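You operate a simulated robot arm through the tools that you are given. There is no shell and no other tool. Be economical: measure what you need, move in short steps, check, and stop when the job is done.

You run a simulated two-armed robot. Do the job below in one go: nothing can be reset, and whatever is moved stays where it is left.

## Task
Stack the green small tote, A2 carton inside, on the grey one.
Fine: on both swing bars, swung across. Set down upright: what you pick out.

The check looks at the end state, three seconds after you hand in, the way a careful person would. Anything else that was tipped, shoved, dropped, spilled or broken makes it a failure.

## Robot
Two 7-joint arms with two-finger parallel grippers on one trunk, on a base that drives. Base frame: it is fixed to the floor where the robot stands at the start and does not move with it; the origin is under the middle of the robot, x ahead of it, y to its left, z up; the surface under the hand at the start is at about z = 74. Readings come in cm, rad, newtons and seconds.
The left shoulder is at the start at [9, 17.1, 121.3], the right one opposite. With the tool pointing down near the work surface each hand reaches from about 10 to 82 cm from the robot's upright axis, wherever it stands, measured 20 degrees to its own side. Places, roughly: box [50, -100, 25]; card [-425, -425, 125]; half [60, -30, 70]; jar [100, -125, 75]; lid clip [90, -30, 100]; paper bag [100, -100, 25]; red handle [30, 90, 80]; tote [-500, -425, 100]. Payload 4.4 kg a hand.
Tool frame (each hand has its own): the origin (TCP) lies between the finger pads and is the grasp point; the fingertips stand 2.3 cm ahead of it; z points along the fingers, y is the line along which they close. The gripper opens to 9.4 cm. The fingers are 3.8 cm wide and 1 cm thick; the gripper's body (5.4 by 9.6 cm) begins 3.9 cm behind the TCP.
Orientation is that of the tool frame in the base frame, as [roll, pitch, yaw] about the fixed x, y, z axes, in that order (R = Rz(yaw) Ry(pitch) Rx(roll)). With the fingers straight down and closing along the base's y, the tool's x points along the base's -x, its y along +y and its z along -z.

## Interface
- The arms move only by the tool arm_command. It takes "left_commands", "right_commands" or both (then of equal length, played together; a hand with none holds still); each is a list of rows, each a list of 7 numbers: the shift along the base's x, y, z in units of 300 mm (1.0 is 300 mm), then the turn, a rotation vector about the base's x, y, z in units of 180 degrees (1.0 is 180 degrees), then the closure in counts, from 0 (fully open) to 255 (shut). In form: [[x, y, z, rx, ry, rz, gripper], ...]. A call has 1 to 10 rows; each row is the pose to reach, as a shift and turn from the pose commanded when the call began. A call with a number of a shift or a turn outside -1 to 1 is refused whole. A row lasts 0.2 s, in which the tool goes at most 5 cm and 0.15 rad; a call with a longer step from one row to the next is refused whole, and so is a gripper value outside its range. Where a pose cannot be reached the arm comes as near as it can. A force on the tool above 90 N (or 10 N above the force at the start of the call, whichever is more), or a blocked arm, ends the call early, and 0.2 s more pass. The fingers move at their own pace (about 7.2 cm/s each) and stop on an object; they squeeze with about 43 N. The grip force told is the motor's: it shows also when the fingers shut on nothing. Time passes only in rows, and 0.2 s behind the last, so rows that repeat a pose let the fingers close. The reply holds the time, the measured pose of the TCP, the force on the tool along the base axes, the opening and the grip force, in the units named above and with some noise, with the torque about the TCP (base axes, N m) and any sound that the robot's microphone picked up.
- Cameras (640 x 400 px; columns grow to the right, rows downward): "scene" is now at [19.97, -0.1, 138.23]; the picture's right is [-0.01, -1.00, 0.00], its down [-0.34, 0.00, -0.94] and it looks along [0.94, -0.00, -0.34] (base axes); focal length 214 px, centre (320, 200). "left" rides on the left gripper at [8.6, -1.6, -7.4] in its tool frame; the picture's right is [0.18, 0.98, 0.00], its down [-0.58, 0.11, -0.81] and it looks along [-0.79, 0.15, 0.59] (tool axes); focal length 243 px, centre (320, 200). "right" rides on the right gripper at [8.6, 1.6, -7.5] in its tool frame; the picture's right is [-0.18, 0.98, 0.00], its down [-0.58, -0.11, -0.81] and it looks along [-0.79, -0.15, 0.59] (tool axes); focal length 243 px, centre (320, 200).
- get_image(camera): a new picture of that camera. No time passes.
- lift_body(by): slides the trunk up (or, below 0, down) by that many cm; the arms and the scene camera ride with it, the base frame stays. It gives what a move gives, with no picture.
- base_move(legs): drives the robot by 1 to 6 legs, each [ahead, left, turn to the left] in cm, cm and rad, along the robot's own axes; the way and the turn of a leg run together, so that a leg with both is an arc; at most 150 cm and 3.142 rad a leg. The arms and the cameras ride along, it lands a little off, and it stops where it bumps. It gives what a move gives.
- turn_head(pan, tilt): turns the head with the scene camera to pan (to the left, within 1.396 rad either way) and tilt (down, from -0.506 to 1.204), counted from straight ahead of the robot. It gives what a move gives.
- pixel_to_xyz(camera, pixels): for up to 12 pixels [column, row] of the newest picture of that camera ("zoom" is the newest enlarged one), the place [x, y, z] in the base frame of the surface seen there, good to about 0.2 cm. No time passes.
- zoom(camera, box): a new picture of the part [left, top, right, bottom] of that camera's present view, enlarged. No time passes.
- job_done(): hands the job in; it is judged then, once.

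Go step by step. Measure first, check grasps and placings, and put right what went wrong. The budget is 80 turns and 58 pictures, counting those below and the enlarged ones. Unless the task says otherwise, let go and move clear before handing in, and close with one line.

The tools are called by a JSON object that holds its "name" and its "arguments". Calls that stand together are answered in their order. arm_command: Moves the arms, as the interface text tells. Its arguments: {"type":"object","properties":{"left_commands":{"type":"array","items":{"type":"array","items":{"type":"number"}}},"right_commands":{"type":"array","items":{"type":"array","items":{"type":"number"}}}},"required":[]} The other tools are called the same way: lift_body (by) slides the trunk up or down; base_move (legs) drives the base; turn_head (pan, tilt) turns the head that bears the scene camera; get_image (camera) takes a picture; pixel_to_xyz (camera, pixels) gives the place of the surface under pixels of a picture; zoom (camera, box) takes an enlarged picture of a part of a camera's view; job_done () hands the job in.

At the start:

```text
clock: 0.0
left_tcp_pos: [39.66, 33.18, 130.94]
left_tool_rot: [3.141, 0.0, 3.14]
left_ft_force: [-0.2, 0.7, 0.1]
left_moment: [-0.01, -0.03, -0.01]
left_finger_gap: 9.39
left_finger_force: 0.1
right_tcp_pos: [45.51, -6.3, 143.87]
right_tool_rot: [-3.141, -0.001, 3.141]
right_ft_force: [-0.2, 0.2, -0.9]
right_moment: [0.01, 0.0, 0.02]
right_finger_gap: 9.39
right_finger_force: 0.1
trunk travel left (down, up): [-22.5, 16.3]
robot x, y, heading: [-0.44, -0.11, 0.005]
head pan, tilt: [-0.005, 0.349]
```

scene: 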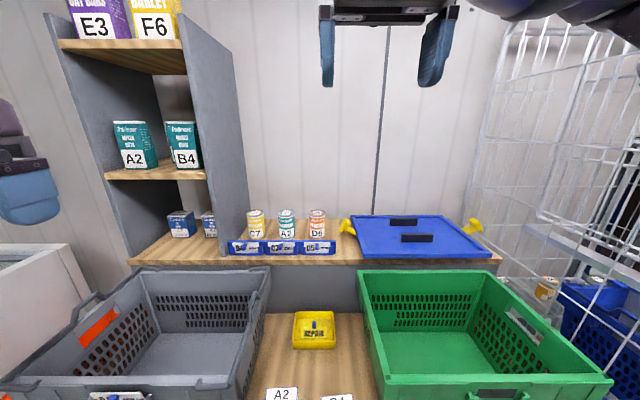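
right: 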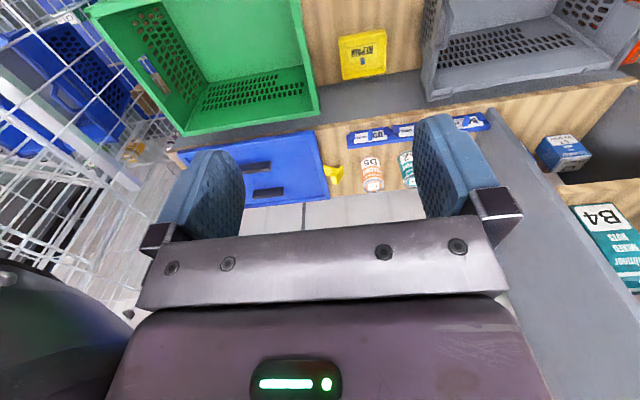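
left: 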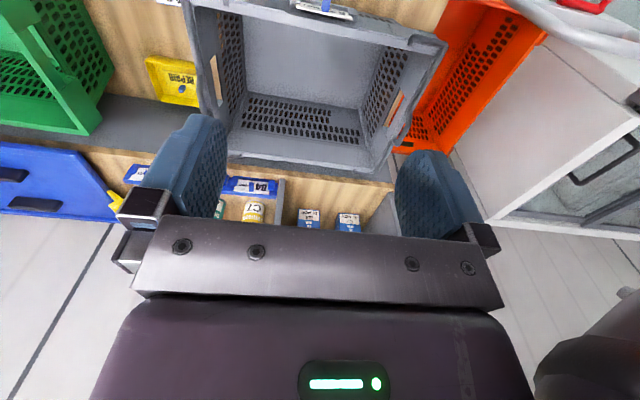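

I see a grey tote at left, a green one at right, a shelf with A2/B4 cartons. I'll look around more closely, head down and zoomed.

{"name": "turn_head", "arguments": {"pan": 0, "tilt": 0.75}}

{"name": "get_image", "arguments": {"camera": "scene"}}

{"name": "pixel_to_xyz", "arguments": {"camera": "scene", "pixels": [[320, 200]]}}

```text
clock: 0.9
left_tcp_pos: [39.68, 33.17, 131.04]
left_tool_rot: [3.141, 0.0, 3.141]
left_ft_force: [-0.2, 0.6, 0.9]
left_moment: [0.04, -0.01, 0.01]
left_finger_gap: 9.38
left_finger_force: 0.1
right_tcp_pos: [45.49, -6.31, 143.91]
right_tool_rot: [3.142, 0.0, 3.141]
right_ft_force: [-0.3, -0.7, -0.3]
right_moment: [-0.04, 0.0, 0.06]
right_finger_gap: 9.39
right_finger_force: 0.0
trunk travel left (down, up): [-22.5, 16.3]
robot x, y, heading: [-0.19, 0.19, -0.002]
head pan, tilt: [0.0, 0.75]
```

```text
54 pictures are left
```

scene: 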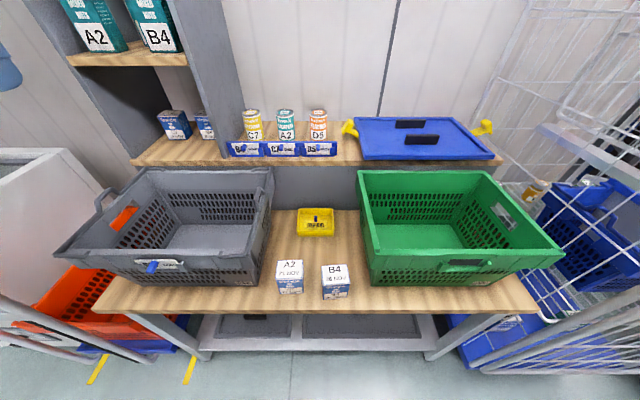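

```text
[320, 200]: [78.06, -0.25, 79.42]
```

The table shows small cartons A2 and B4 (290,275 / 335,280) as well as teal ones on the shelf, and a bar at (105,200) on the grey tote. I zoom in on each.

{"name": "zoom", "arguments": {"camera": "scene", "box": [40, 150, 290, 306]}}

{"name": "zoom", "arguments": {"camera": "scene", "box": [340, 150, 590, 306]}}

{"name": "zoom", "arguments": {"camera": "scene", "box": [250, 200, 380, 310]}}

{"name": "zoom", "arguments": {"camera": "scene", "box": [50, 0, 350, 188]}}

```text
2.56 times, centred on (165, 228) of scene
```

zoom: 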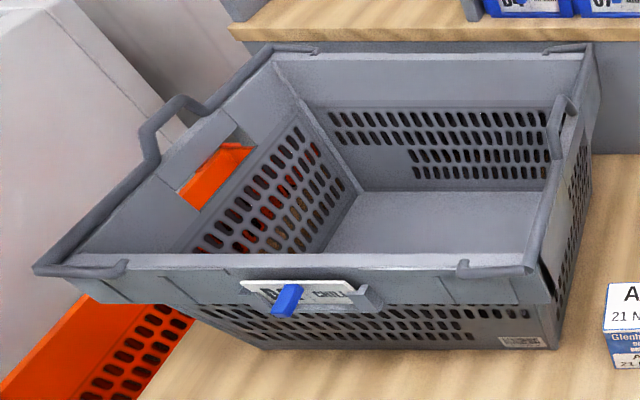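

```text
2.56 times, centred on (465, 228) of scene
```

zoom: 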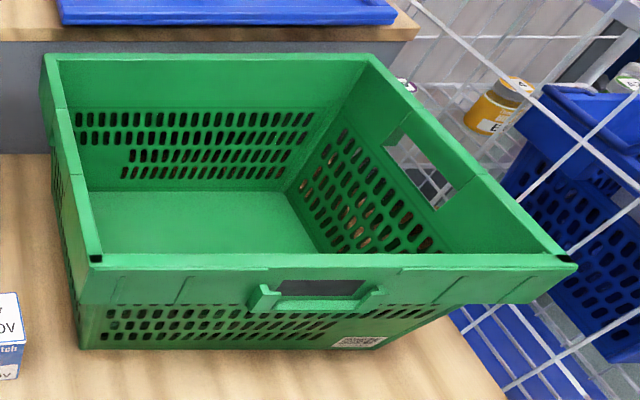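

```text
3.64 times, centred on (315, 255) of scene
```

zoom: 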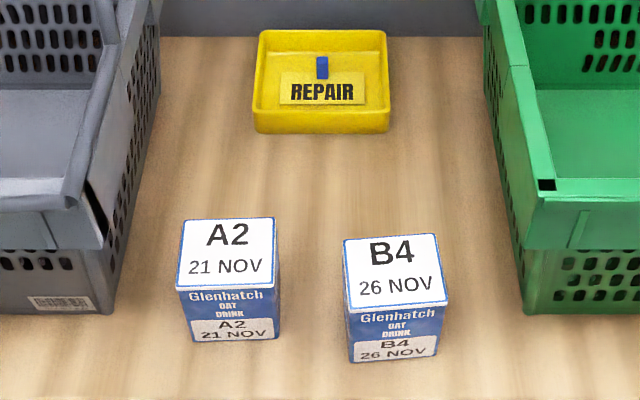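

```text
2.13 times, centred on (200, 94) of scene
```

zoom: 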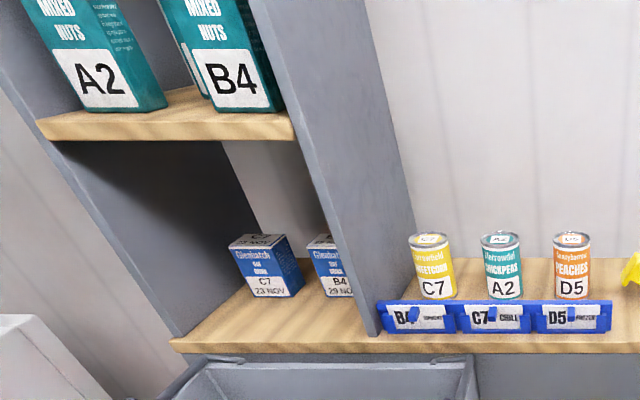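

Grey bars lie outward along the left and right rims, pivoting near (89..95,255) and (222,253). I'll measure the totes' geometry and the A2 oat-drink carton.

{"name": "zoom", "arguments": {"camera": "scene", "box": [40, 150, 290, 306]}}

{"name": "pixel_to_xyz", "arguments": {"camera": "zoom", "pixels": [[40, 270], [122, 266], [270, 48], [312, 48], [178, 102], [150, 150], [465, 268], [532, 270], [588, 50], [552, 50], [565, 105], [552, 125]]}}

{"name": "pixel_to_xyz", "arguments": {"camera": "scene", "pixels": [[290, 265], [290, 285], [335, 269], [358, 172], [486, 172], [376, 252], [563, 251], [440, 230], [317, 228], [330, 300], [375, 286], [200, 235]]}}

{"name": "zoom", "arguments": {"camera": "scene", "box": [200, 155, 290, 290]}}

{"name": "zoom", "arguments": {"camera": "scene", "box": [50, 155, 140, 290]}}

```text
2.56 times, centred on (165, 228) of scene
```

zoom: 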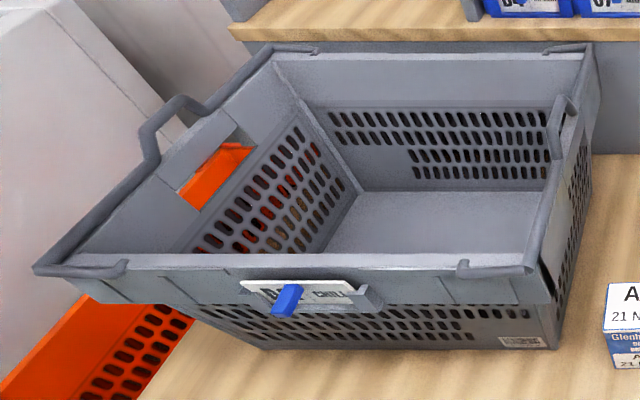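

```text
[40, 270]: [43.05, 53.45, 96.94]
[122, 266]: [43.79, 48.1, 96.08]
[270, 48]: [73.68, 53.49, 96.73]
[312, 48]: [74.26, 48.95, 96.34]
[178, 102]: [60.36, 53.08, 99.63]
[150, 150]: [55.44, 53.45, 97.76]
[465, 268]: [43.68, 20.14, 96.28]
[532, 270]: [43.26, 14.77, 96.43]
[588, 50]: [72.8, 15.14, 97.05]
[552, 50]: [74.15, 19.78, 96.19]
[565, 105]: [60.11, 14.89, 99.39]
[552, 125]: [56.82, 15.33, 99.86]
```

```text
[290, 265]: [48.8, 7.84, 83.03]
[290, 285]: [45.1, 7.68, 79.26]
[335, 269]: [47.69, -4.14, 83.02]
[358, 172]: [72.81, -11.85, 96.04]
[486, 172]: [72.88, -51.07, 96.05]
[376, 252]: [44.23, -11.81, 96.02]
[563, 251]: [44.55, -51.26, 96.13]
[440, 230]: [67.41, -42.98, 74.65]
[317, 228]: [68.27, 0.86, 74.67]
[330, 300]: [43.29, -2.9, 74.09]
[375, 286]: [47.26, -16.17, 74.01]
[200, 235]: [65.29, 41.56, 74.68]
```

```text
2.96 times, centred on (245, 222) of scene
```

zoom: 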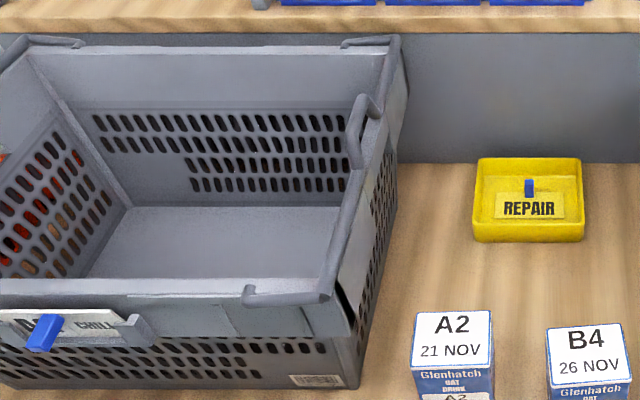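

```text
2.96 times, centred on (95, 222) of scene
```

zoom: 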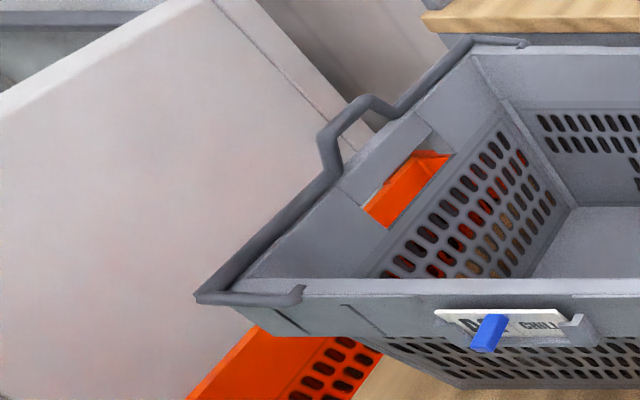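

Bars: pivots near y≈48/20, main tubes at y≈53.4/15, jogs up to z≈99.8 around x≈58. I'll measure the jogs, carton, and green rim walls more finely.

{"name": "pixel_to_xyz", "arguments": {"camera": "zoom", "pixels": [[323, 165], [322, 135], [345, 112], [365, 100], [385, 108], [400, 112], [202, 297], [300, 294], [298, 287], [522, 42], [100, 130], [20, 130]]}}

{"name": "zoom", "arguments": {"camera": "scene", "box": [220, 165, 290, 300]}}

{"name": "pixel_to_xyz", "arguments": {"camera": "zoom", "pixels": [[320, 200]]}}

{"name": "zoom", "arguments": {"camera": "scene", "box": [340, 160, 430, 300]}}

{"name": "zoom", "arguments": {"camera": "scene", "box": [470, 150, 600, 290]}}

```text
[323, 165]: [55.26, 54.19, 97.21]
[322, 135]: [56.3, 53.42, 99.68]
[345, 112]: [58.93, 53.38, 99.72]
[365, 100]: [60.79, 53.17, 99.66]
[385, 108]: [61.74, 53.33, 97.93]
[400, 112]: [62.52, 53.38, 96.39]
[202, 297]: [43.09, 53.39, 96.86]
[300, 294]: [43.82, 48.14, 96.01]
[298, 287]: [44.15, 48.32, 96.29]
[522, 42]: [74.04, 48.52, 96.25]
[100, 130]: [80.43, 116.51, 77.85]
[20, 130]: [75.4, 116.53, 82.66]
```

```text
2.96 times, centred on (255, 232) of scene
```

zoom: 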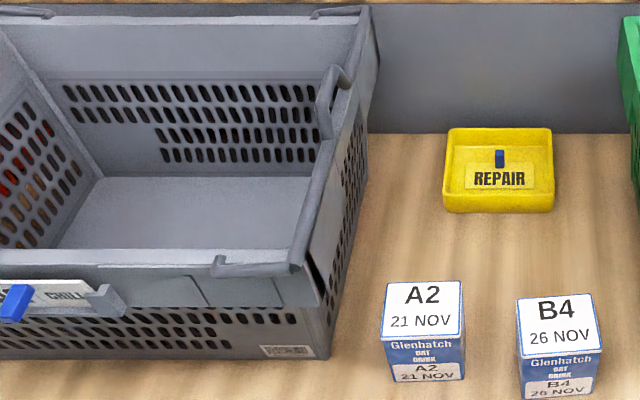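

```text
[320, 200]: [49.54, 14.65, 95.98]
```

```text
2.86 times, centred on (385, 230) of scene
```

zoom: 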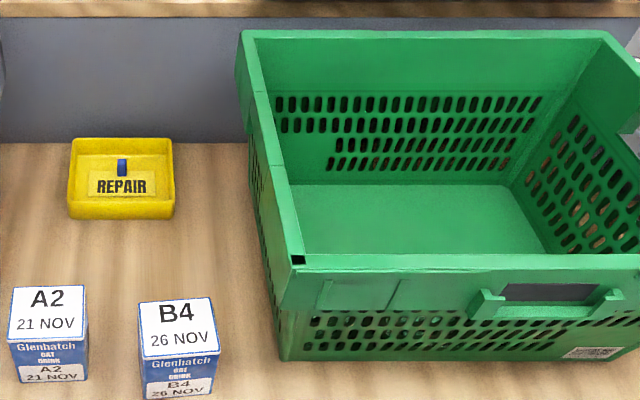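

```text
2.86 times, centred on (535, 220) of scene
```

zoom: 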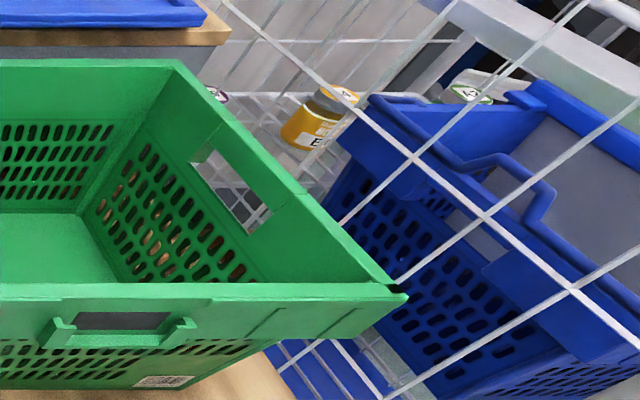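

I'll measure green walls, the cage wires and the carton from that zoom and the scene.

{"name": "pixel_to_xyz", "arguments": {"camera": "zoom", "pixels": [[410, 155], [488, 215], [570, 292], [370, 225], [420, 270], [240, 130], [300, 188], [385, 280], [215, 170], [270, 205], [180, 70], [290, 240]]}}

{"name": "zoom", "arguments": {"camera": "scene", "box": [260, 245, 380, 320]}}

{"name": "pixel_to_xyz", "arguments": {"camera": "zoom", "pixels": [[102, 84], [230, 82], [106, 172], [237, 172], [112, 254], [245, 250], [336, 110], [344, 196], [472, 190], [463, 106], [580, 200], [520, 40]]}}

```text
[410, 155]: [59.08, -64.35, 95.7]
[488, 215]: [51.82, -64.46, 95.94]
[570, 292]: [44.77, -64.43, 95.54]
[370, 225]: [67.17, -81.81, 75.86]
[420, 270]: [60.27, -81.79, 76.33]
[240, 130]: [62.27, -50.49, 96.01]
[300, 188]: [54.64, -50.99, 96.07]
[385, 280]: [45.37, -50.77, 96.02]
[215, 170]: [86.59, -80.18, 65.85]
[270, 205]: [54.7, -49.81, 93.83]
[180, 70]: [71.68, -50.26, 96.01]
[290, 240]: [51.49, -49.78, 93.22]
```

```text
5.33 times, centred on (320, 282) of scene
```

zoom: 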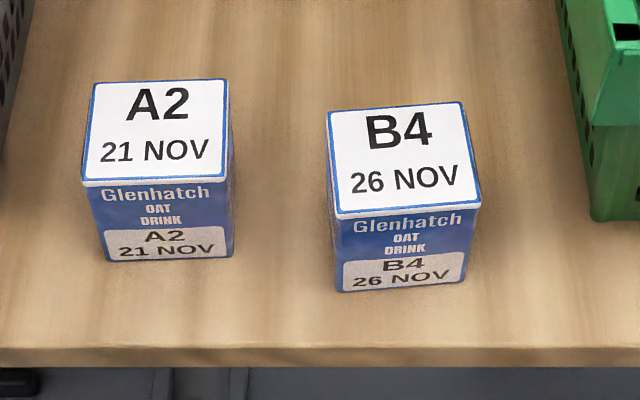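

```text
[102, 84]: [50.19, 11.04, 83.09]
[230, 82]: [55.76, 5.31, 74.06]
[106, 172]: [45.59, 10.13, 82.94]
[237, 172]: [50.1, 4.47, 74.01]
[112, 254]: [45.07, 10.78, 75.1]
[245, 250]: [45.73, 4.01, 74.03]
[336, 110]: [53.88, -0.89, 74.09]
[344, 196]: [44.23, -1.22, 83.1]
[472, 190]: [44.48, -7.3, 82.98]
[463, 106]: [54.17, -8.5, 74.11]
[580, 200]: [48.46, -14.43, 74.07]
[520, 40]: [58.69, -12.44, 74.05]
```

Carton A2 centre ≈ (47.8, 7.9), top z 83. I'll bring the left hand over the left bar's jog and the right hand over the carton.

{"name": "arm_command", "arguments": {"left_commands": [[0.064, 0.067, -0.053, 0, 0, 0, 174], [0.127, 0.135, -0.107, 0, 0, 0, 174], [0.191, 0.202, -0.16, 0, 0, 0, 174], [0.255, 0.269, -0.213, 0, 0, 0, 174], [0.318, 0.337, -0.267, 0, 0, 0, 174], [0.382, 0.404, -0.32, 0, 0, 0, 174], [0.446, 0.471, -0.373, 0, 0, 0, 174], [0.509, 0.539, -0.427, 0, 0, 0, 174], [0.573, 0.606, -0.48, 0, 0, 0, 174], [0.637, 0.673, -0.533, 0, 0, 0, 174]], "right_commands": [[0.008, 0.047, -0.156, 0, 0, 0, 38], [0.015, 0.095, -0.312, 0, 0, 0, 38], [0.023, 0.142, -0.468, 0, 0, 0, 38], [0.031, 0.189, -0.624, 0, 0, 0, 38], [0.038, 0.237, -0.78, 0, 0, 0, 38], [0.046, 0.284, -0.936, 0, 0, 0, 38], [0.054, 0.331, -0.95, 0, 0, 0, 38], [0.061, 0.379, -0.96, 0, 0, 0, 38], [0.069, 0.426, -0.98, 0, 0, 0, 38], [0.077, 0.473, -1.0, 0, 0, 0, 38]]}}

{"name": "get_image", "arguments": {"camera": "scene"}}

{"name": "get_image", "arguments": {"camera": "left"}}

{"name": "pixel_to_xyz", "arguments": {"camera": "left", "pixels": [[320, 200]]}}

```text
clock: 3.1
left_tcp_pos: [58.92, 53.46, 114.6]
left_tool_rot: [3.141, -0.001, 3.141]
left_ft_force: [0.5, 0.0, -0.3]
left_moment: [-0.01, 0.03, 0.02]
left_finger_gap: 2.98
left_finger_force: 0.1
right_tcp_pos: [47.76, 8.03, 113.93]
right_tool_rot: [-3.141, -0.002, 3.141]
right_ft_force: [0.1, 1.1, 0.3]
right_moment: [0.01, 0.0, 0.02]
right_finger_gap: 8.03
right_finger_force: 0.0
trunk travel left (down, up): [-22.5, 16.3]
robot x, y, heading: [-0.34, 0.08, -0.002]
head pan, tilt: [0.0, 0.75]
```

```text
42 pictures are left
```

scene: 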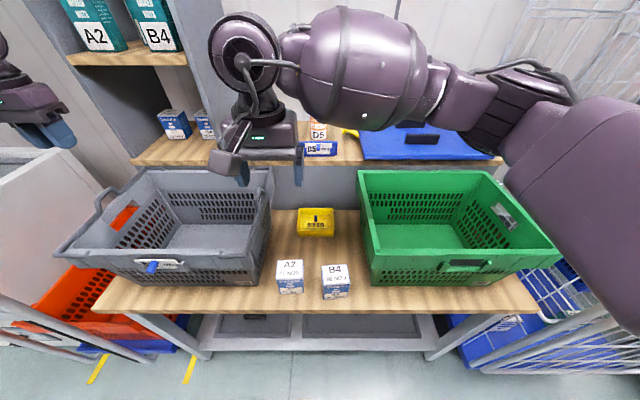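

```text
41 pictures are left
```

left: 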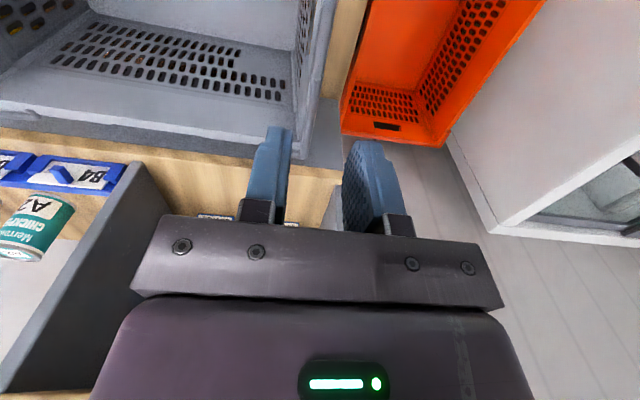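

```text
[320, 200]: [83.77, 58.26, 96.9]
```

Left hand sits over the jog, right over the carton. Lowering both (left to straddle the jog, right halfway).

{"name": "arm_command", "arguments": {"left_commands": [[0, 0, -0.16, 0, 0, 0, 174], [-0.002, -0.003, -0.3, 0, 0, 0, 174], [-0.004, -0.005, -0.4, 0, 0, 0, 174], [-0.004, -0.006, -0.45, 0, 0, 0, 174], [-0.004, -0.006, -0.483, 0, 0, 0, 174]], "right_commands": [[0, 0, -0.14, 0, 0, 0, 38], [0, -0.004, -0.28, 0, 0, 0, 38], [0, -0.006, -0.42, 0, 0, 0, 38], [0, -0.006, -0.55, 0, 0, 0, 38], [0, -0.006, -0.65, 0, 0, 0, 38]]}}

{"name": "zoom", "arguments": {"camera": "scene", "box": [0, 100, 340, 312]}}

```text
clock: 4.3
left_tcp_pos: [58.79, 53.34, 100.55]
left_tool_rot: [-3.141, 0.0, 3.141]
left_ft_force: [0.2, 0.1, -0.6]
left_moment: [0.0, 0.0, -0.02]
left_finger_gap: 3.02
left_finger_force: 0.0
right_tcp_pos: [48.27, 7.68, 94.67]
right_tool_rot: [3.139, -0.002, -3.142]
right_ft_force: [-0.5, 0.6, 1.2]
right_moment: [-0.01, 0.01, -0.02]
right_finger_gap: 8.01
right_finger_force: 0.0
trunk travel left (down, up): [-22.5, 16.3]
robot x, y, heading: [-0.11, -0.16, 0.0]
head pan, tilt: [0.0, 0.75]
```

```text
1.88 times, centred on (170, 206) of scene
```

zoom: 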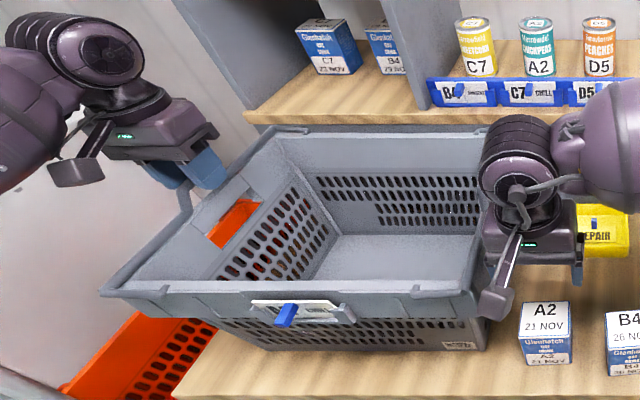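

Both hands are in place without contact. Now swing the left bar along its arc while the right hand goes down on the carton and closes.

{"name": "arm_command", "arguments": {"left_commands": [[0, -0.042, 0.049, 0, 0, 0, 174], [0, -0.1, 0.083, 0, 0, 0, 174], [0, -0.167, 0.094, 0, 0, 0, 174], [0, -0.233, 0.083, 0, 0, 0, 174], [0, -0.278, 0.059, 0, 0, 0, 174], [0, -0.316, 0.025, 0, 0, 0, 174], [0, -0.35, -0.033, 0, 0, 0, 174], [0, -0.36, -0.083, 0, 0, 0, 174], [0, -0.358, -0.12, 0, 0, 0, 174], [0, -0.358, -0.12, 0, 0, 0, 174]], "right_commands": [[-0.01, 0.003, -0.08, 0, 0, 0, 38], [-0.015, 0.006, -0.16, 0, 0, 0, 38], [-0.015, 0.006, -0.24, 0, 0, 0, 38], [-0.015, 0.006, -0.32, 0, 0, 0, 38], [-0.015, 0.006, -0.4, 0, 0, 0, 38], [-0.015, 0.006, -0.467, 0, 0, 0, 38], [-0.015, 0.006, -0.467, 0, 0, 0, 255], [-0.015, 0.006, -0.467, 0, 0, 0, 255], [-0.015, 0.006, -0.467, 0, 0, 0, 255], [-0.015, 0.006, -0.467, 0, 0, 0, 255]]}}

{"name": "zoom", "arguments": {"camera": "scene", "box": [0, 100, 340, 312]}}

```text
clock: 6.5
left_tcp_pos: [58.59, 42.44, 96.97]
left_tool_rot: [-3.139, -0.001, 3.14]
left_ft_force: [0.2, 0.0, 0.6]
left_moment: [0.0, -0.03, 0.02]
left_finger_gap: 2.99
left_finger_force: 0.1
right_tcp_pos: [47.06, 8.13, 80.2]
right_tool_rot: [-3.14, 0.0, -3.141]
right_ft_force: [0.2, 1.3, 0.3]
right_moment: [0.18, -0.03, 0.04]
right_finger_gap: 6.98
right_finger_force: 42.6
trunk travel left (down, up): [-22.5, 16.3]
robot x, y, heading: [0.16, -0.19, 0.002]
head pan, tilt: [0.0, 0.75]
```

```text
1.88 times, centred on (170, 206) of scene
```

zoom: 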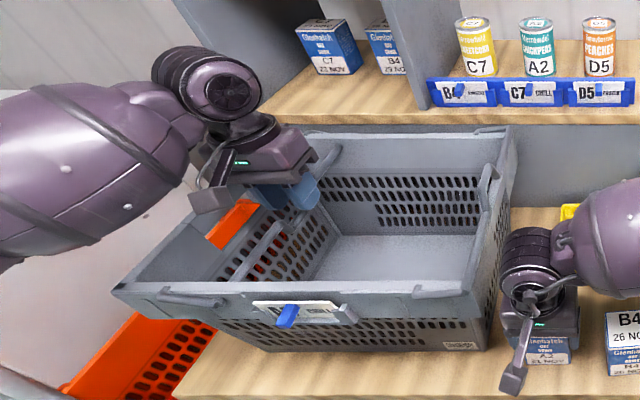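

The left bar went over, and the carton is gripped (gap 7.0, 43 N). Lift the carton; raise the left hand off the bar.

{"name": "arm_command", "arguments": {"left_commands": [[0, 0, 0.05, 0, 0, 0, 160], [0, 0, 0.15, 0, 0, 0, 160], [0, 0, 0.25, 0, 0, 0, 160], [0, 0, 0.35, 0, 0, 0, 160], [0, 0, 0.45, 0, 0, 0, 160], [0, 0, 0.5, 0, 0, 0, 160], [0, 0, 0.5, 0, 0, 0, 160], [0, 0, 0.5, 0, 0, 0, 160], [0, 0, 0.5, 0, 0, 0, 160], [0, 0, 0.5, 0, 0, 0, 160]], "right_commands": [[0, 0, 0.07, 0, 0, 0, 255], [0, 0, 0.2, 0, 0, 0, 255], [0, 0, 0.34, 0, 0, 0, 255], [0, 0, 0.48, 0, 0, 0, 255], [0, 0, 0.62, 0, 0, 0, 255], [0, 0, 0.76, 0, 0, 0, 255], [0, 0, 0.9, 0, 0, 0, 255], [0.08, -0.1, 0.93, 0, 0, 0, 255], [0.16, -0.22, 0.95, 0, 0, 0, 255], [0.24, -0.34, 0.96, 0, 0, 0, 255]]}}

{"name": "get_image", "arguments": {"camera": "scene"}}

```text
clock: 8.7
left_tcp_pos: [58.7, 42.18, 112.21]
left_tool_rot: [3.14, 0.002, 3.14]
left_ft_force: [0.1, -0.9, 0.0]
left_moment: [0.01, 0.0, 0.0]
left_finger_gap: 3.51
left_finger_force: 0.2
right_tcp_pos: [54.79, -2.29, 109.14]
right_tool_rot: [3.141, -0.002, -3.142]
right_ft_force: [-0.5, -0.5, -3.1]
right_moment: [0.02, 0.03, 0.0]
right_finger_gap: 7.0
right_finger_force: 42.5
trunk travel left (down, up): [-22.5, 16.3]
robot x, y, heading: [0.12, -0.22, 0.003]
head pan, tilt: [0.0, 0.75]
```

```text
38 pictures are left
```

scene: 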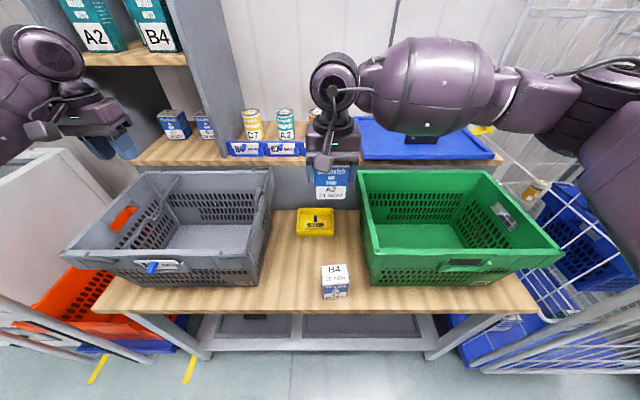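

The carton hangs upright; moving it over the green tote's middle and starting down.

{"name": "arm_command", "arguments": {"right_commands": [[0.015, -0.13, 0.01, 0, 0, 0, 255], [0.03, -0.27, 0.02, 0, 0, 0, 255], [0.05, -0.41, 0.02, 0, 0, 0, 255], [0.07, -0.55, 0.02, 0, 0, 0, 255], [0.09, -0.69, 0.01, 0, 0, 0, 255], [0.105, -0.82, 0, 0, 0, 0, 255], [0.11, -0.92, 0, 0, 0, 0, 255], [0.11, -0.957, -0.05, 0, 0, 0, 255], [0.11, -0.957, -0.2, 0, 0, 0, 255], [0.11, -0.957, -0.35, 0, 0, 0, 255]]}}

{"name": "zoom", "arguments": {"camera": "scene", "box": [40, 150, 290, 306]}}

{"name": "pixel_to_xyz", "arguments": {"camera": "zoom", "pixels": [[220, 150], [240, 125], [205, 187], [190, 226], [340, 60], [145, 268], [560, 110], [465, 272], [560, 130], [530, 270], [585, 50], [60, 266]]}}

```text
clock: 10.9
left_tcp_pos: [58.58, 42.36, 112.15]
left_tool_rot: [3.141, -0.002, -3.141]
left_ft_force: [0.4, 0.2, 0.8]
left_moment: [0.02, 0.02, 0.05]
left_finger_gap: 3.49
left_finger_force: 0.0
right_tcp_pos: [58.1, -30.85, 98.86]
right_tool_rot: [-3.141, 0.001, -3.14]
right_ft_force: [-0.2, 0.3, -2.8]
right_moment: [-0.01, 0.04, -0.01]
right_finger_gap: 6.99
right_finger_force: 42.7
trunk travel left (down, up): [-22.5, 16.3]
robot x, y, heading: [0.08, -0.2, -0.001]
head pan, tilt: [0.0, 0.75]
```

```text
2.56 times, centred on (165, 228) of scene
```

zoom: 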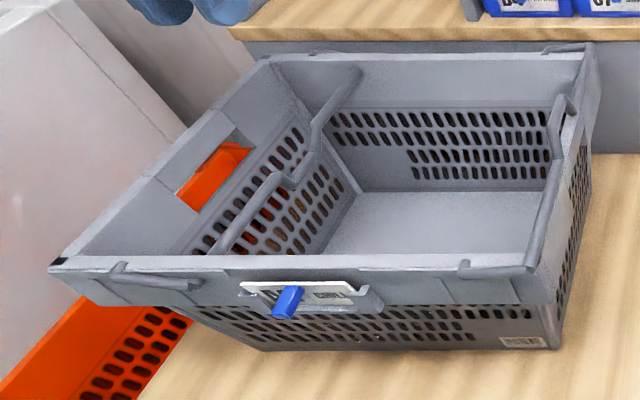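

```text
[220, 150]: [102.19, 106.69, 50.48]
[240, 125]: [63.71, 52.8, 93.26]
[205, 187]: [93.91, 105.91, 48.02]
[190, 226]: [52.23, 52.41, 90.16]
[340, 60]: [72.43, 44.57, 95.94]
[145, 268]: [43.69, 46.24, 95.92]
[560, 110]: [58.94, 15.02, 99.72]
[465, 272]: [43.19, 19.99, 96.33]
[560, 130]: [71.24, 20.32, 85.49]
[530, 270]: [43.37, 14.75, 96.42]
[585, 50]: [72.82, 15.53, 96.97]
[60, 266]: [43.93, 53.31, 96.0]
```

Left bar lies across. I'll check its height, and lower the carton to the tote floor.

{"name": "pixel_to_xyz", "arguments": {"camera": "zoom", "pixels": [[355, 73], [335, 103], [316, 127], [315, 150], [270, 182], [240, 222], [222, 245], [192, 284], [115, 266], [150, 276]]}}

{"name": "arm_command", "arguments": {"right_commands": [[0, 0, -0.12, 0, 0, 0, 255], [0, 0, -0.24, 0, 0, 0, 255], [0, 0, -0.36, 0, 0, 0, 255], [0, 0, -0.46, 0, 0, 0, 255], [0, 0, -0.53, 0, 0, 0, 255], [0, 0, -0.57, 0, 0, 0, 255], [0, 0, -0.587, 0, 0, 0, 255], [0, 0, -0.587, 0, 0, 0, 255]]}}

```text
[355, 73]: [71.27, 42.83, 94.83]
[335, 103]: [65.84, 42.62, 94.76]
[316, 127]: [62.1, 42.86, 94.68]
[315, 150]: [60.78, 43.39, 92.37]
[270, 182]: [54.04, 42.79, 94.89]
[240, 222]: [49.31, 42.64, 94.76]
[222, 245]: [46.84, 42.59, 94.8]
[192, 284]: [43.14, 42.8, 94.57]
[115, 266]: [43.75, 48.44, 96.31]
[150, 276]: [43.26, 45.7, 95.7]
```

```text
clock: 12.7
left_tcp_pos: [58.7, 42.3, 112.26]
left_tool_rot: [-3.141, 0.001, 3.14]
left_ft_force: [0.7, -1.0, -0.1]
left_moment: [0.01, 0.02, 0.04]
left_finger_gap: 3.52
left_finger_force: 0.1
right_tcp_pos: [57.8, -30.93, 81.14]
right_tool_rot: [3.141, 0.0, -3.14]
right_ft_force: [0.7, -0.4, -2.3]
right_moment: [-0.02, 0.23, -0.03]
right_finger_gap: 7.0
right_finger_force: 42.8
trunk travel left (down, up): [-22.5, 16.3]
robot x, y, heading: [-0.04, 0.0, -0.002]
head pan, tilt: [0.0, 0.75]
```

The bar's top is at z≈94.8, level. The carton's weight still hangs on the hand (-2.3 N), so I lower a little more until it touches.

{"name": "arm_command", "arguments": {"right_commands": [[0, 0, -0.008, 0, 0, 0, 255], [0, 0, -0.014, 0, 0, 0, 255], [0, 0, -0.02, 0, 0, 0, 255], [0, 0, -0.02, 0, 0, 0, 255]]}}

{"name": "get_image", "arguments": {"camera": "scene"}}

```text
clock: 13.7
left_tcp_pos: [58.49, 42.43, 112.43]
left_tool_rot: [-3.141, 0.002, -3.141]
left_ft_force: [-0.3, -0.6, -0.1]
left_moment: [-0.03, -0.01, -0.01]
left_finger_gap: 3.53
left_finger_force: 0.0
right_tcp_pos: [57.87, -30.9, 80.92]
right_tool_rot: [3.141, 0.003, 3.141]
right_ft_force: [-5.6, -1.3, 19.1]
right_moment: [-0.04, 0.78, 0.06]
right_finger_gap: 6.97
right_finger_force: 43.4
trunk travel left (down, up): [-22.5, 16.3]
robot x, y, heading: [-0.28, -0.24, -0.004]
head pan, tilt: [0.0, 0.75]
```

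```text
36 pictures are left
```

scene: 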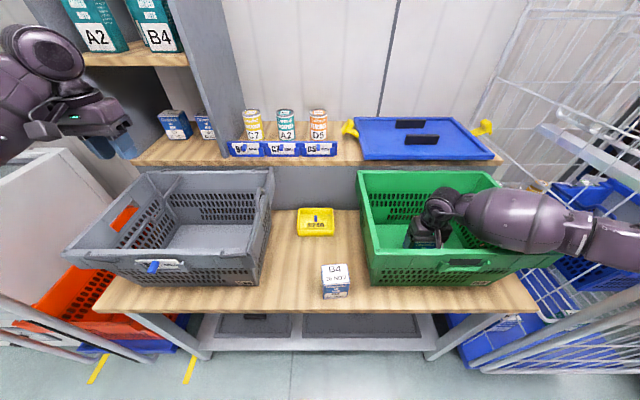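

The carton is down (19 N contact). Open and rise straight up, then move toward the right bar of the grey tote.

{"name": "arm_command", "arguments": {"right_commands": [[0, 0, 0.01, 0, 0, 0, 0], [0, 0, 0.01, 0, 0, 0, 0], [0, 0, 0.06, 0, 0, 0, 0], [0, 0, 0.18, 0, 0, 0, 0], [0, 0, 0.32, 0, 0, 0, 0], [0, 0, 0.46, 0, 0, 0, 0], [0, 0, 0.6, 0, 0, 0, 0], [0, 0, 0.74, 0, 0, 0, 0], [0, 0, 0.88, 0, 0, 0, 0], [0, 0, 1.0, 0, 0, 0, 0]]}}

{"name": "zoom", "arguments": {"camera": "scene", "box": [340, 150, 590, 306]}}

```text
clock: 15.9
left_tcp_pos: [58.61, 42.37, 112.23]
left_tool_rot: [-3.141, 0.0, 3.141]
left_ft_force: [0.5, 0.2, 0.3]
left_moment: [-0.03, -0.04, 0.0]
left_finger_gap: 3.52
left_finger_force: 0.1
right_tcp_pos: [57.98, -30.87, 110.84]
right_tool_rot: [3.141, -0.001, -3.141]
right_ft_force: [-0.4, -0.4, -0.3]
right_moment: [0.0, 0.01, -0.02]
right_finger_gap: 9.39
right_finger_force: 0.1
trunk travel left (down, up): [-22.5, 16.3]
robot x, y, heading: [-0.2, -0.11, -0.004]
head pan, tilt: [0.0, 0.75]
```

```text
2.56 times, centred on (465, 228) of scene
```

zoom: 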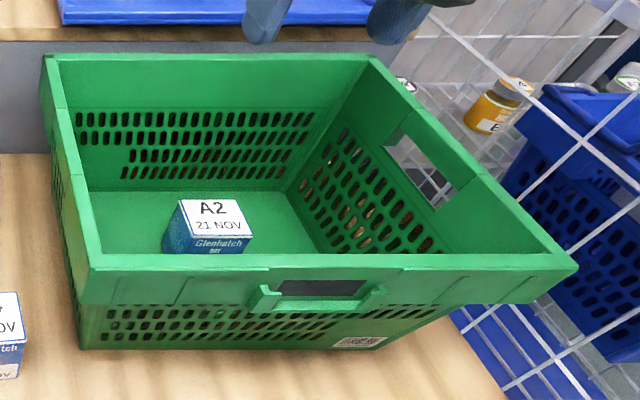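

Carton A2 stands upright in the green tote. Left hand now moves over the right bar's jog (58.8, 15) and down to straddle it.

{"name": "arm_command", "arguments": {"left_commands": [[0, -0.13, 0, 0, 0, 0, 174], [0.002, -0.26, 0, 0, 0, 0, 174], [0.003, -0.39, 0, 0, 0, 0, 174], [0.004, -0.52, 0, 0, 0, 0, 174], [0.005, -0.65, 0, 0, 0, 0, 174], [0.006, -0.78, 0, 0, 0, 0, 174], [0.006, -0.88, 0, 0, 0, 0, 174], [0.006, -0.913, -0.1, 0, 0, 0, 174], [0.006, -0.913, -0.24, 0, 0, 0, 174], [0.006, -0.913, -0.25, 0, 0, 0, 174]]}}

{"name": "zoom", "arguments": {"camera": "scene", "box": [100, 120, 340, 270]}}

```text
clock: 18.1
left_tcp_pos: [58.71, 14.83, 104.57]
left_tool_rot: [3.141, -0.001, 3.138]
left_ft_force: [-0.4, -0.2, 0.4]
left_moment: [-0.01, -0.01, -0.02]
left_finger_gap: 3.01
left_finger_force: 0.2
right_tcp_pos: [57.95, -30.92, 110.72]
right_tool_rot: [-3.141, 0.0, 3.141]
right_ft_force: [-0.2, -0.2, -0.1]
right_moment: [-0.02, -0.02, -0.02]
right_finger_gap: 9.41
right_finger_force: 0.1
trunk travel left (down, up): [-22.5, 16.3]
robot x, y, heading: [-0.27, 0.11, -0.001]
head pan, tilt: [0.0, 0.75]
```

```text
2.67 times, centred on (220, 195) of scene
```

zoom: 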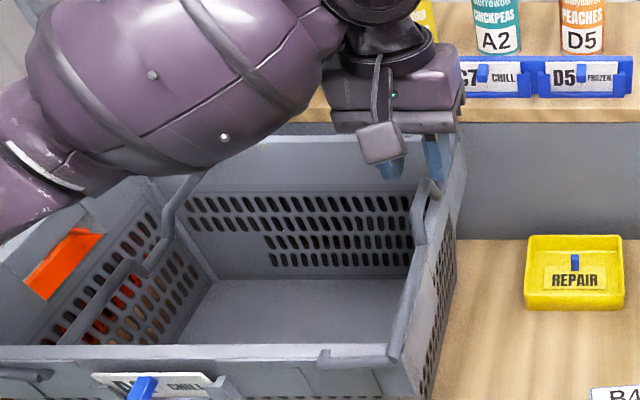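

Hand lined up over the jog; now down 4.4 cm and through the mirrored arc.

{"name": "arm_command", "arguments": {"left_commands": [[0.002, 0.004, -0.1, 0, 0, 0, 174], [0.002, 0.004, -0.147, 0, 0, 0, 174], [0.002, 0.046, -0.098, 0, 0, 0, 174], [0.002, 0.104, -0.064, 0, 0, 0, 174], [0.002, 0.171, -0.053, 0, 0, 0, 174], [0.002, 0.237, -0.064, 0, 0, 0, 174], [0.002, 0.282, -0.088, 0, 0, 0, 174], [0.002, 0.32, -0.122, 0, 0, 0, 174], [0.002, 0.354, -0.18, 0, 0, 0, 174], [0.002, 0.364, -0.25, 0, 0, 0, 174]]}}

{"name": "arm_command", "arguments": {"left_commands": [[0, 0, 0.05, 0, 0, 0, 160], [0, 0, 0.15, 0, 0, 0, 160], [0, 0, 0.25, 0, 0, 0, 120], [0, -0.02, 0.38, 0, 0, 0, 80], [0, -0.1, 0.5, 0, 0, 0, 40], [0, -0.2, 0.6, 0, 0, 0, 0]]}}

{"name": "zoom", "arguments": {"camera": "scene", "box": [40, 150, 290, 306]}}

```text
clock: 20.3
left_tcp_pos: [59.11, 25.99, 96.99]
left_tool_rot: [-3.142, 0.0, 3.14]
left_ft_force: [-0.3, 0.1, 0.6]
left_moment: [0.01, -0.01, -0.03]
left_finger_gap: 2.97
left_finger_force: 0.0
right_tcp_pos: [58.03, -30.83, 110.79]
right_tool_rot: [-3.141, -0.002, -3.141]
right_ft_force: [-0.9, -0.4, 0.9]
right_moment: [0.01, 0.02, 0.01]
right_finger_gap: 9.38
right_finger_force: 0.0
trunk travel left (down, up): [-22.5, 16.3]
robot x, y, heading: [-0.26, -0.1, -0.002]
head pan, tilt: [0.0, 0.75]
```

```text
clock: 21.7
left_tcp_pos: [58.85, 20.13, 115.17]
left_tool_rot: [3.141, -0.001, 3.139]
left_ft_force: [0.4, 0.4, 0.5]
left_moment: [0.02, -0.02, -0.03]
left_finger_gap: 9.43
left_finger_force: 0.0
right_tcp_pos: [57.93, -30.92, 110.73]
right_tool_rot: [3.14, 0.001, -3.141]
right_ft_force: [-0.1, -0.2, 0.8]
right_moment: [0.03, 0.0, 0.02]
right_finger_gap: 9.4
right_finger_force: 0.1
trunk travel left (down, up): [-22.5, 16.3]
robot x, y, heading: [0.17, 0.11, 0.005]
head pan, tilt: [0.0, 0.75]
```

```text
2.56 times, centred on (165, 228) of scene
```

zoom: 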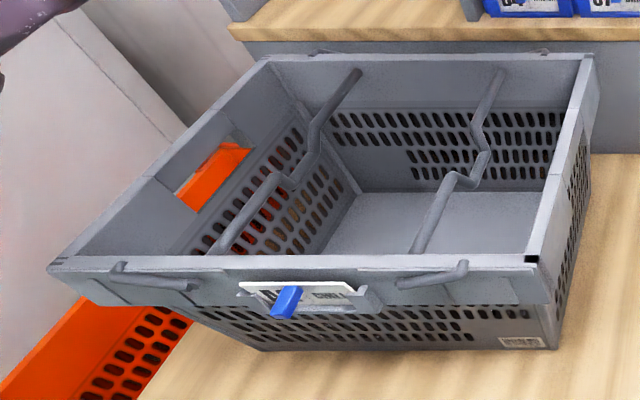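

Both bars are across. Measure the right bar, grey rim and the green tote's base.

{"name": "pixel_to_xyz", "arguments": {"camera": "zoom", "pixels": [[497, 75], [435, 215], [465, 180], [55, 265], [535, 258], [585, 58], [268, 60], [360, 262], [400, 58], [568, 130], [195, 150], [360, 272]]}}

{"name": "zoom", "arguments": {"camera": "scene", "box": [340, 150, 590, 306]}}

{"name": "pixel_to_xyz", "arguments": {"camera": "zoom", "pixels": [[82, 348], [385, 345], [98, 262], [575, 262], [95, 275], [60, 120], [70, 150], [360, 262], [360, 268], [250, 60], [470, 165], [75, 200]]}}

{"name": "turn_head", "arguments": {"pan": 0.9, "tilt": 0.75}}

{"name": "get_image", "arguments": {"camera": "scene"}}

{"name": "pixel_to_xyz", "arguments": {"camera": "scene", "pixels": [[320, 200], [200, 200], [440, 200], [320, 300], [200, 300], [440, 300], [100, 250], [320, 100], [400, 350], [520, 250]]}}

```text
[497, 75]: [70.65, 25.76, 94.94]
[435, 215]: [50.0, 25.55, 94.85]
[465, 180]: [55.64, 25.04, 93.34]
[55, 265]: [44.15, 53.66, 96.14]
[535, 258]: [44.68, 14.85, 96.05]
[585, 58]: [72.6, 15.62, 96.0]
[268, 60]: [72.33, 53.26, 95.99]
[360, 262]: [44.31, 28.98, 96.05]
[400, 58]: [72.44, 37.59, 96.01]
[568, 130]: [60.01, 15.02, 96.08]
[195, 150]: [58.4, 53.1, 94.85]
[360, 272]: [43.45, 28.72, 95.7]
```

```text
2.56 times, centred on (465, 228) of scene
```

zoom: 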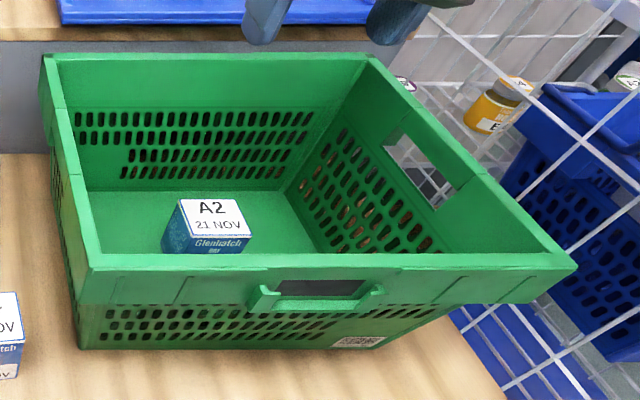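

```text
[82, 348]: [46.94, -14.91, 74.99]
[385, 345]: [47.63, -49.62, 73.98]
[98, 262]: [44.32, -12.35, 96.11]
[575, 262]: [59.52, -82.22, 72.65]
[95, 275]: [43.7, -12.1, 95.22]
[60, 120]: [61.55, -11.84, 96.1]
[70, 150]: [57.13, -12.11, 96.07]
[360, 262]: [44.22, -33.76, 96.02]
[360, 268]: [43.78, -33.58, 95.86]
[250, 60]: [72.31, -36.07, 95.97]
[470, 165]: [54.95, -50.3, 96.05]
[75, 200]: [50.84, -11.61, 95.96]
```

```text
clock: 22.9
left_tcp_pos: [59.02, 20.23, 114.94]
left_tool_rot: [3.141, 0.0, 3.14]
left_ft_force: [-0.1, 0.0, 0.3]
left_moment: [0.04, -0.01, 0.0]
left_finger_gap: 9.39
left_finger_force: 0.0
right_tcp_pos: [58.0, -30.88, 110.71]
right_tool_rot: [-3.141, 0.001, 3.141]
right_ft_force: [0.3, 0.0, 0.1]
right_moment: [0.01, 0.0, -0.02]
right_finger_gap: 9.4
right_finger_force: 0.0
trunk travel left (down, up): [-22.5, 16.3]
robot x, y, heading: [0.17, 0.03, -0.003]
head pan, tilt: [0.901, 0.75]
```

```text
31 pictures are left
```

scene: 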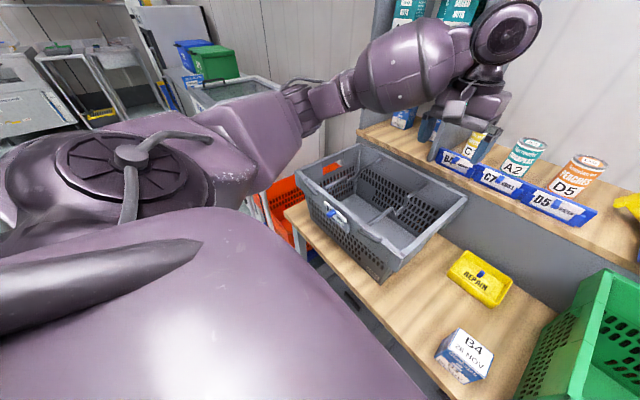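

```text
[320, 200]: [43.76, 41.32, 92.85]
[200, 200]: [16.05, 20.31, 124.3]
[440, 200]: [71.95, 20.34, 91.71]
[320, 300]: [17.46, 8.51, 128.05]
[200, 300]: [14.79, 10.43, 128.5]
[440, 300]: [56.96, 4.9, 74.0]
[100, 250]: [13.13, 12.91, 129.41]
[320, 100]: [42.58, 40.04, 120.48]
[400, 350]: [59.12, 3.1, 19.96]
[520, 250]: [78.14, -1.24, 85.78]
```

The totes share a shape; shift needed is about +65.6 cm in y. I'll bring both hands over the green tote's end rims, then look at the floor to the left.

{"name": "arm_command", "arguments": {"left_commands": [[-0.003, -0.13, 0, 0, 0, 0, 0], [-0.006, -0.26, 0, 0, 0, 0, 0], [-0.009, -0.4, 0, 0, 0, 0, 0], [-0.012, -0.54, 0, 0, 0, 0, 0], [-0.015, -0.68, 0, 0, 0, 0, 0], [-0.018, -0.82, 0, 0, 0, 0, 0], [-0.02, -0.96, -0.02, 0, 0, 0, 0], [-0.02, -1.0, -0.1, 0, 0, 0, 0]], "right_commands": [[0.002, -0.1, 0.04, 0, 0, 0, 0], [0.004, -0.2, 0.05, 0, 0, 0, 0], [0.006, -0.3, 0.05, 0, 0, 0, 0], [0.008, -0.4, 0.05, 0, 0, 0, 0], [0.01, -0.5, 0.05, 0, 0, 0, 0], [0.013, -0.6, 0.05, 0, 0, 0, 0], [0.013, -0.66, 0.05, 0, 0, 0, 0], [0.013, -0.66, 0.04, 0, 0, 0, 0]]}}

{"name": "turn_head", "arguments": {"pan": 0.8, "tilt": 0.95}}

{"name": "get_image", "arguments": {"camera": "scene"}}

{"name": "turn_head", "arguments": {"pan": 0, "tilt": 0.75}}

{"name": "get_image", "arguments": {"camera": "scene"}}

{"name": "pixel_to_xyz", "arguments": {"camera": "scene", "pixels": [[30, 320], [10, 345], [80, 345], [60, 310], [130, 330], [30, 180], [70, 280], [150, 350], [225, 60], [225, 130], [385, 200], [545, 230]]}}

```text
clock: 24.7
left_tcp_pos: [58.52, -9.96, 111.73]
left_tool_rot: [-3.141, 0.001, 3.141]
left_ft_force: [0.4, 0.0, 0.2]
left_moment: [-0.01, -0.01, -0.02]
left_finger_gap: 9.41
left_finger_force: 0.0
right_tcp_pos: [58.3, -50.88, 111.75]
right_tool_rot: [-3.141, -0.002, 3.141]
right_ft_force: [0.5, 0.7, -0.7]
right_moment: [-0.02, 0.02, 0.01]
right_finger_gap: 9.41
right_finger_force: 0.2
trunk travel left (down, up): [-22.5, 16.3]
robot x, y, heading: [0.21, 0.35, 0.001]
head pan, tilt: [0.901, 0.75]
```

```text
clock: 25.4
left_tcp_pos: [58.55, -10.03, 111.71]
left_tool_rot: [3.142, -0.002, 3.14]
left_ft_force: [0.8, 0.6, -0.1]
left_moment: [-0.02, 0.0, 0.01]
left_finger_gap: 9.38
left_finger_force: 0.0
right_tcp_pos: [58.24, -50.9, 112.02]
right_tool_rot: [3.141, 0.0, -3.141]
right_ft_force: [0.3, -0.1, 0.4]
right_moment: [0.02, 0.0, -0.01]
right_finger_gap: 9.36
right_finger_force: 0.1
trunk travel left (down, up): [-22.5, 16.3]
robot x, y, heading: [0.01, 0.24, -0.002]
head pan, tilt: [0.799, 0.949]
```

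```text
30 pictures are left
```

scene: 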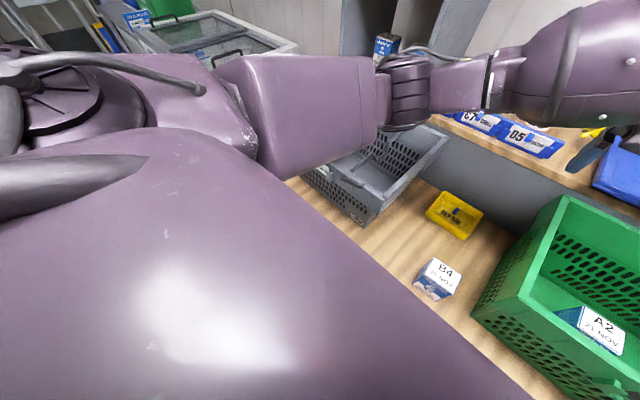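

```text
clock: 26.5
left_tcp_pos: [58.52, -10.02, 111.71]
left_tool_rot: [-3.141, -0.001, 3.139]
left_ft_force: [0.3, 0.4, 1.1]
left_moment: [-0.01, 0.03, 0.0]
left_finger_gap: 9.39
left_finger_force: 0.1
right_tcp_pos: [58.21, -50.83, 111.99]
right_tool_rot: [-3.141, 0.0, 3.14]
right_ft_force: [0.0, -0.7, -0.9]
right_moment: [0.01, -0.01, 0.01]
right_finger_gap: 9.4
right_finger_force: 0.1
trunk travel left (down, up): [-22.5, 16.3]
robot x, y, heading: [0.22, 0.36, -0.001]
head pan, tilt: [0.0, 0.75]
```

```text
29 pictures are left
```

scene: 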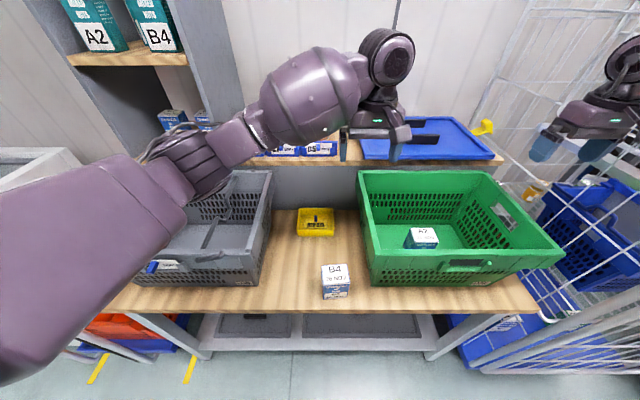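

```text
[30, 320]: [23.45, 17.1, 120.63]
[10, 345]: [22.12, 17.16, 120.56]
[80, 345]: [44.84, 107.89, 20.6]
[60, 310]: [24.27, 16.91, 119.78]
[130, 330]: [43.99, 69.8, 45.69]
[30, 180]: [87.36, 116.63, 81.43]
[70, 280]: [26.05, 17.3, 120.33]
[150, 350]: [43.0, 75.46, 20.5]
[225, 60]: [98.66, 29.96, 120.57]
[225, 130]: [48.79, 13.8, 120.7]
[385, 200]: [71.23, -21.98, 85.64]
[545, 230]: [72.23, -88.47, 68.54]
```

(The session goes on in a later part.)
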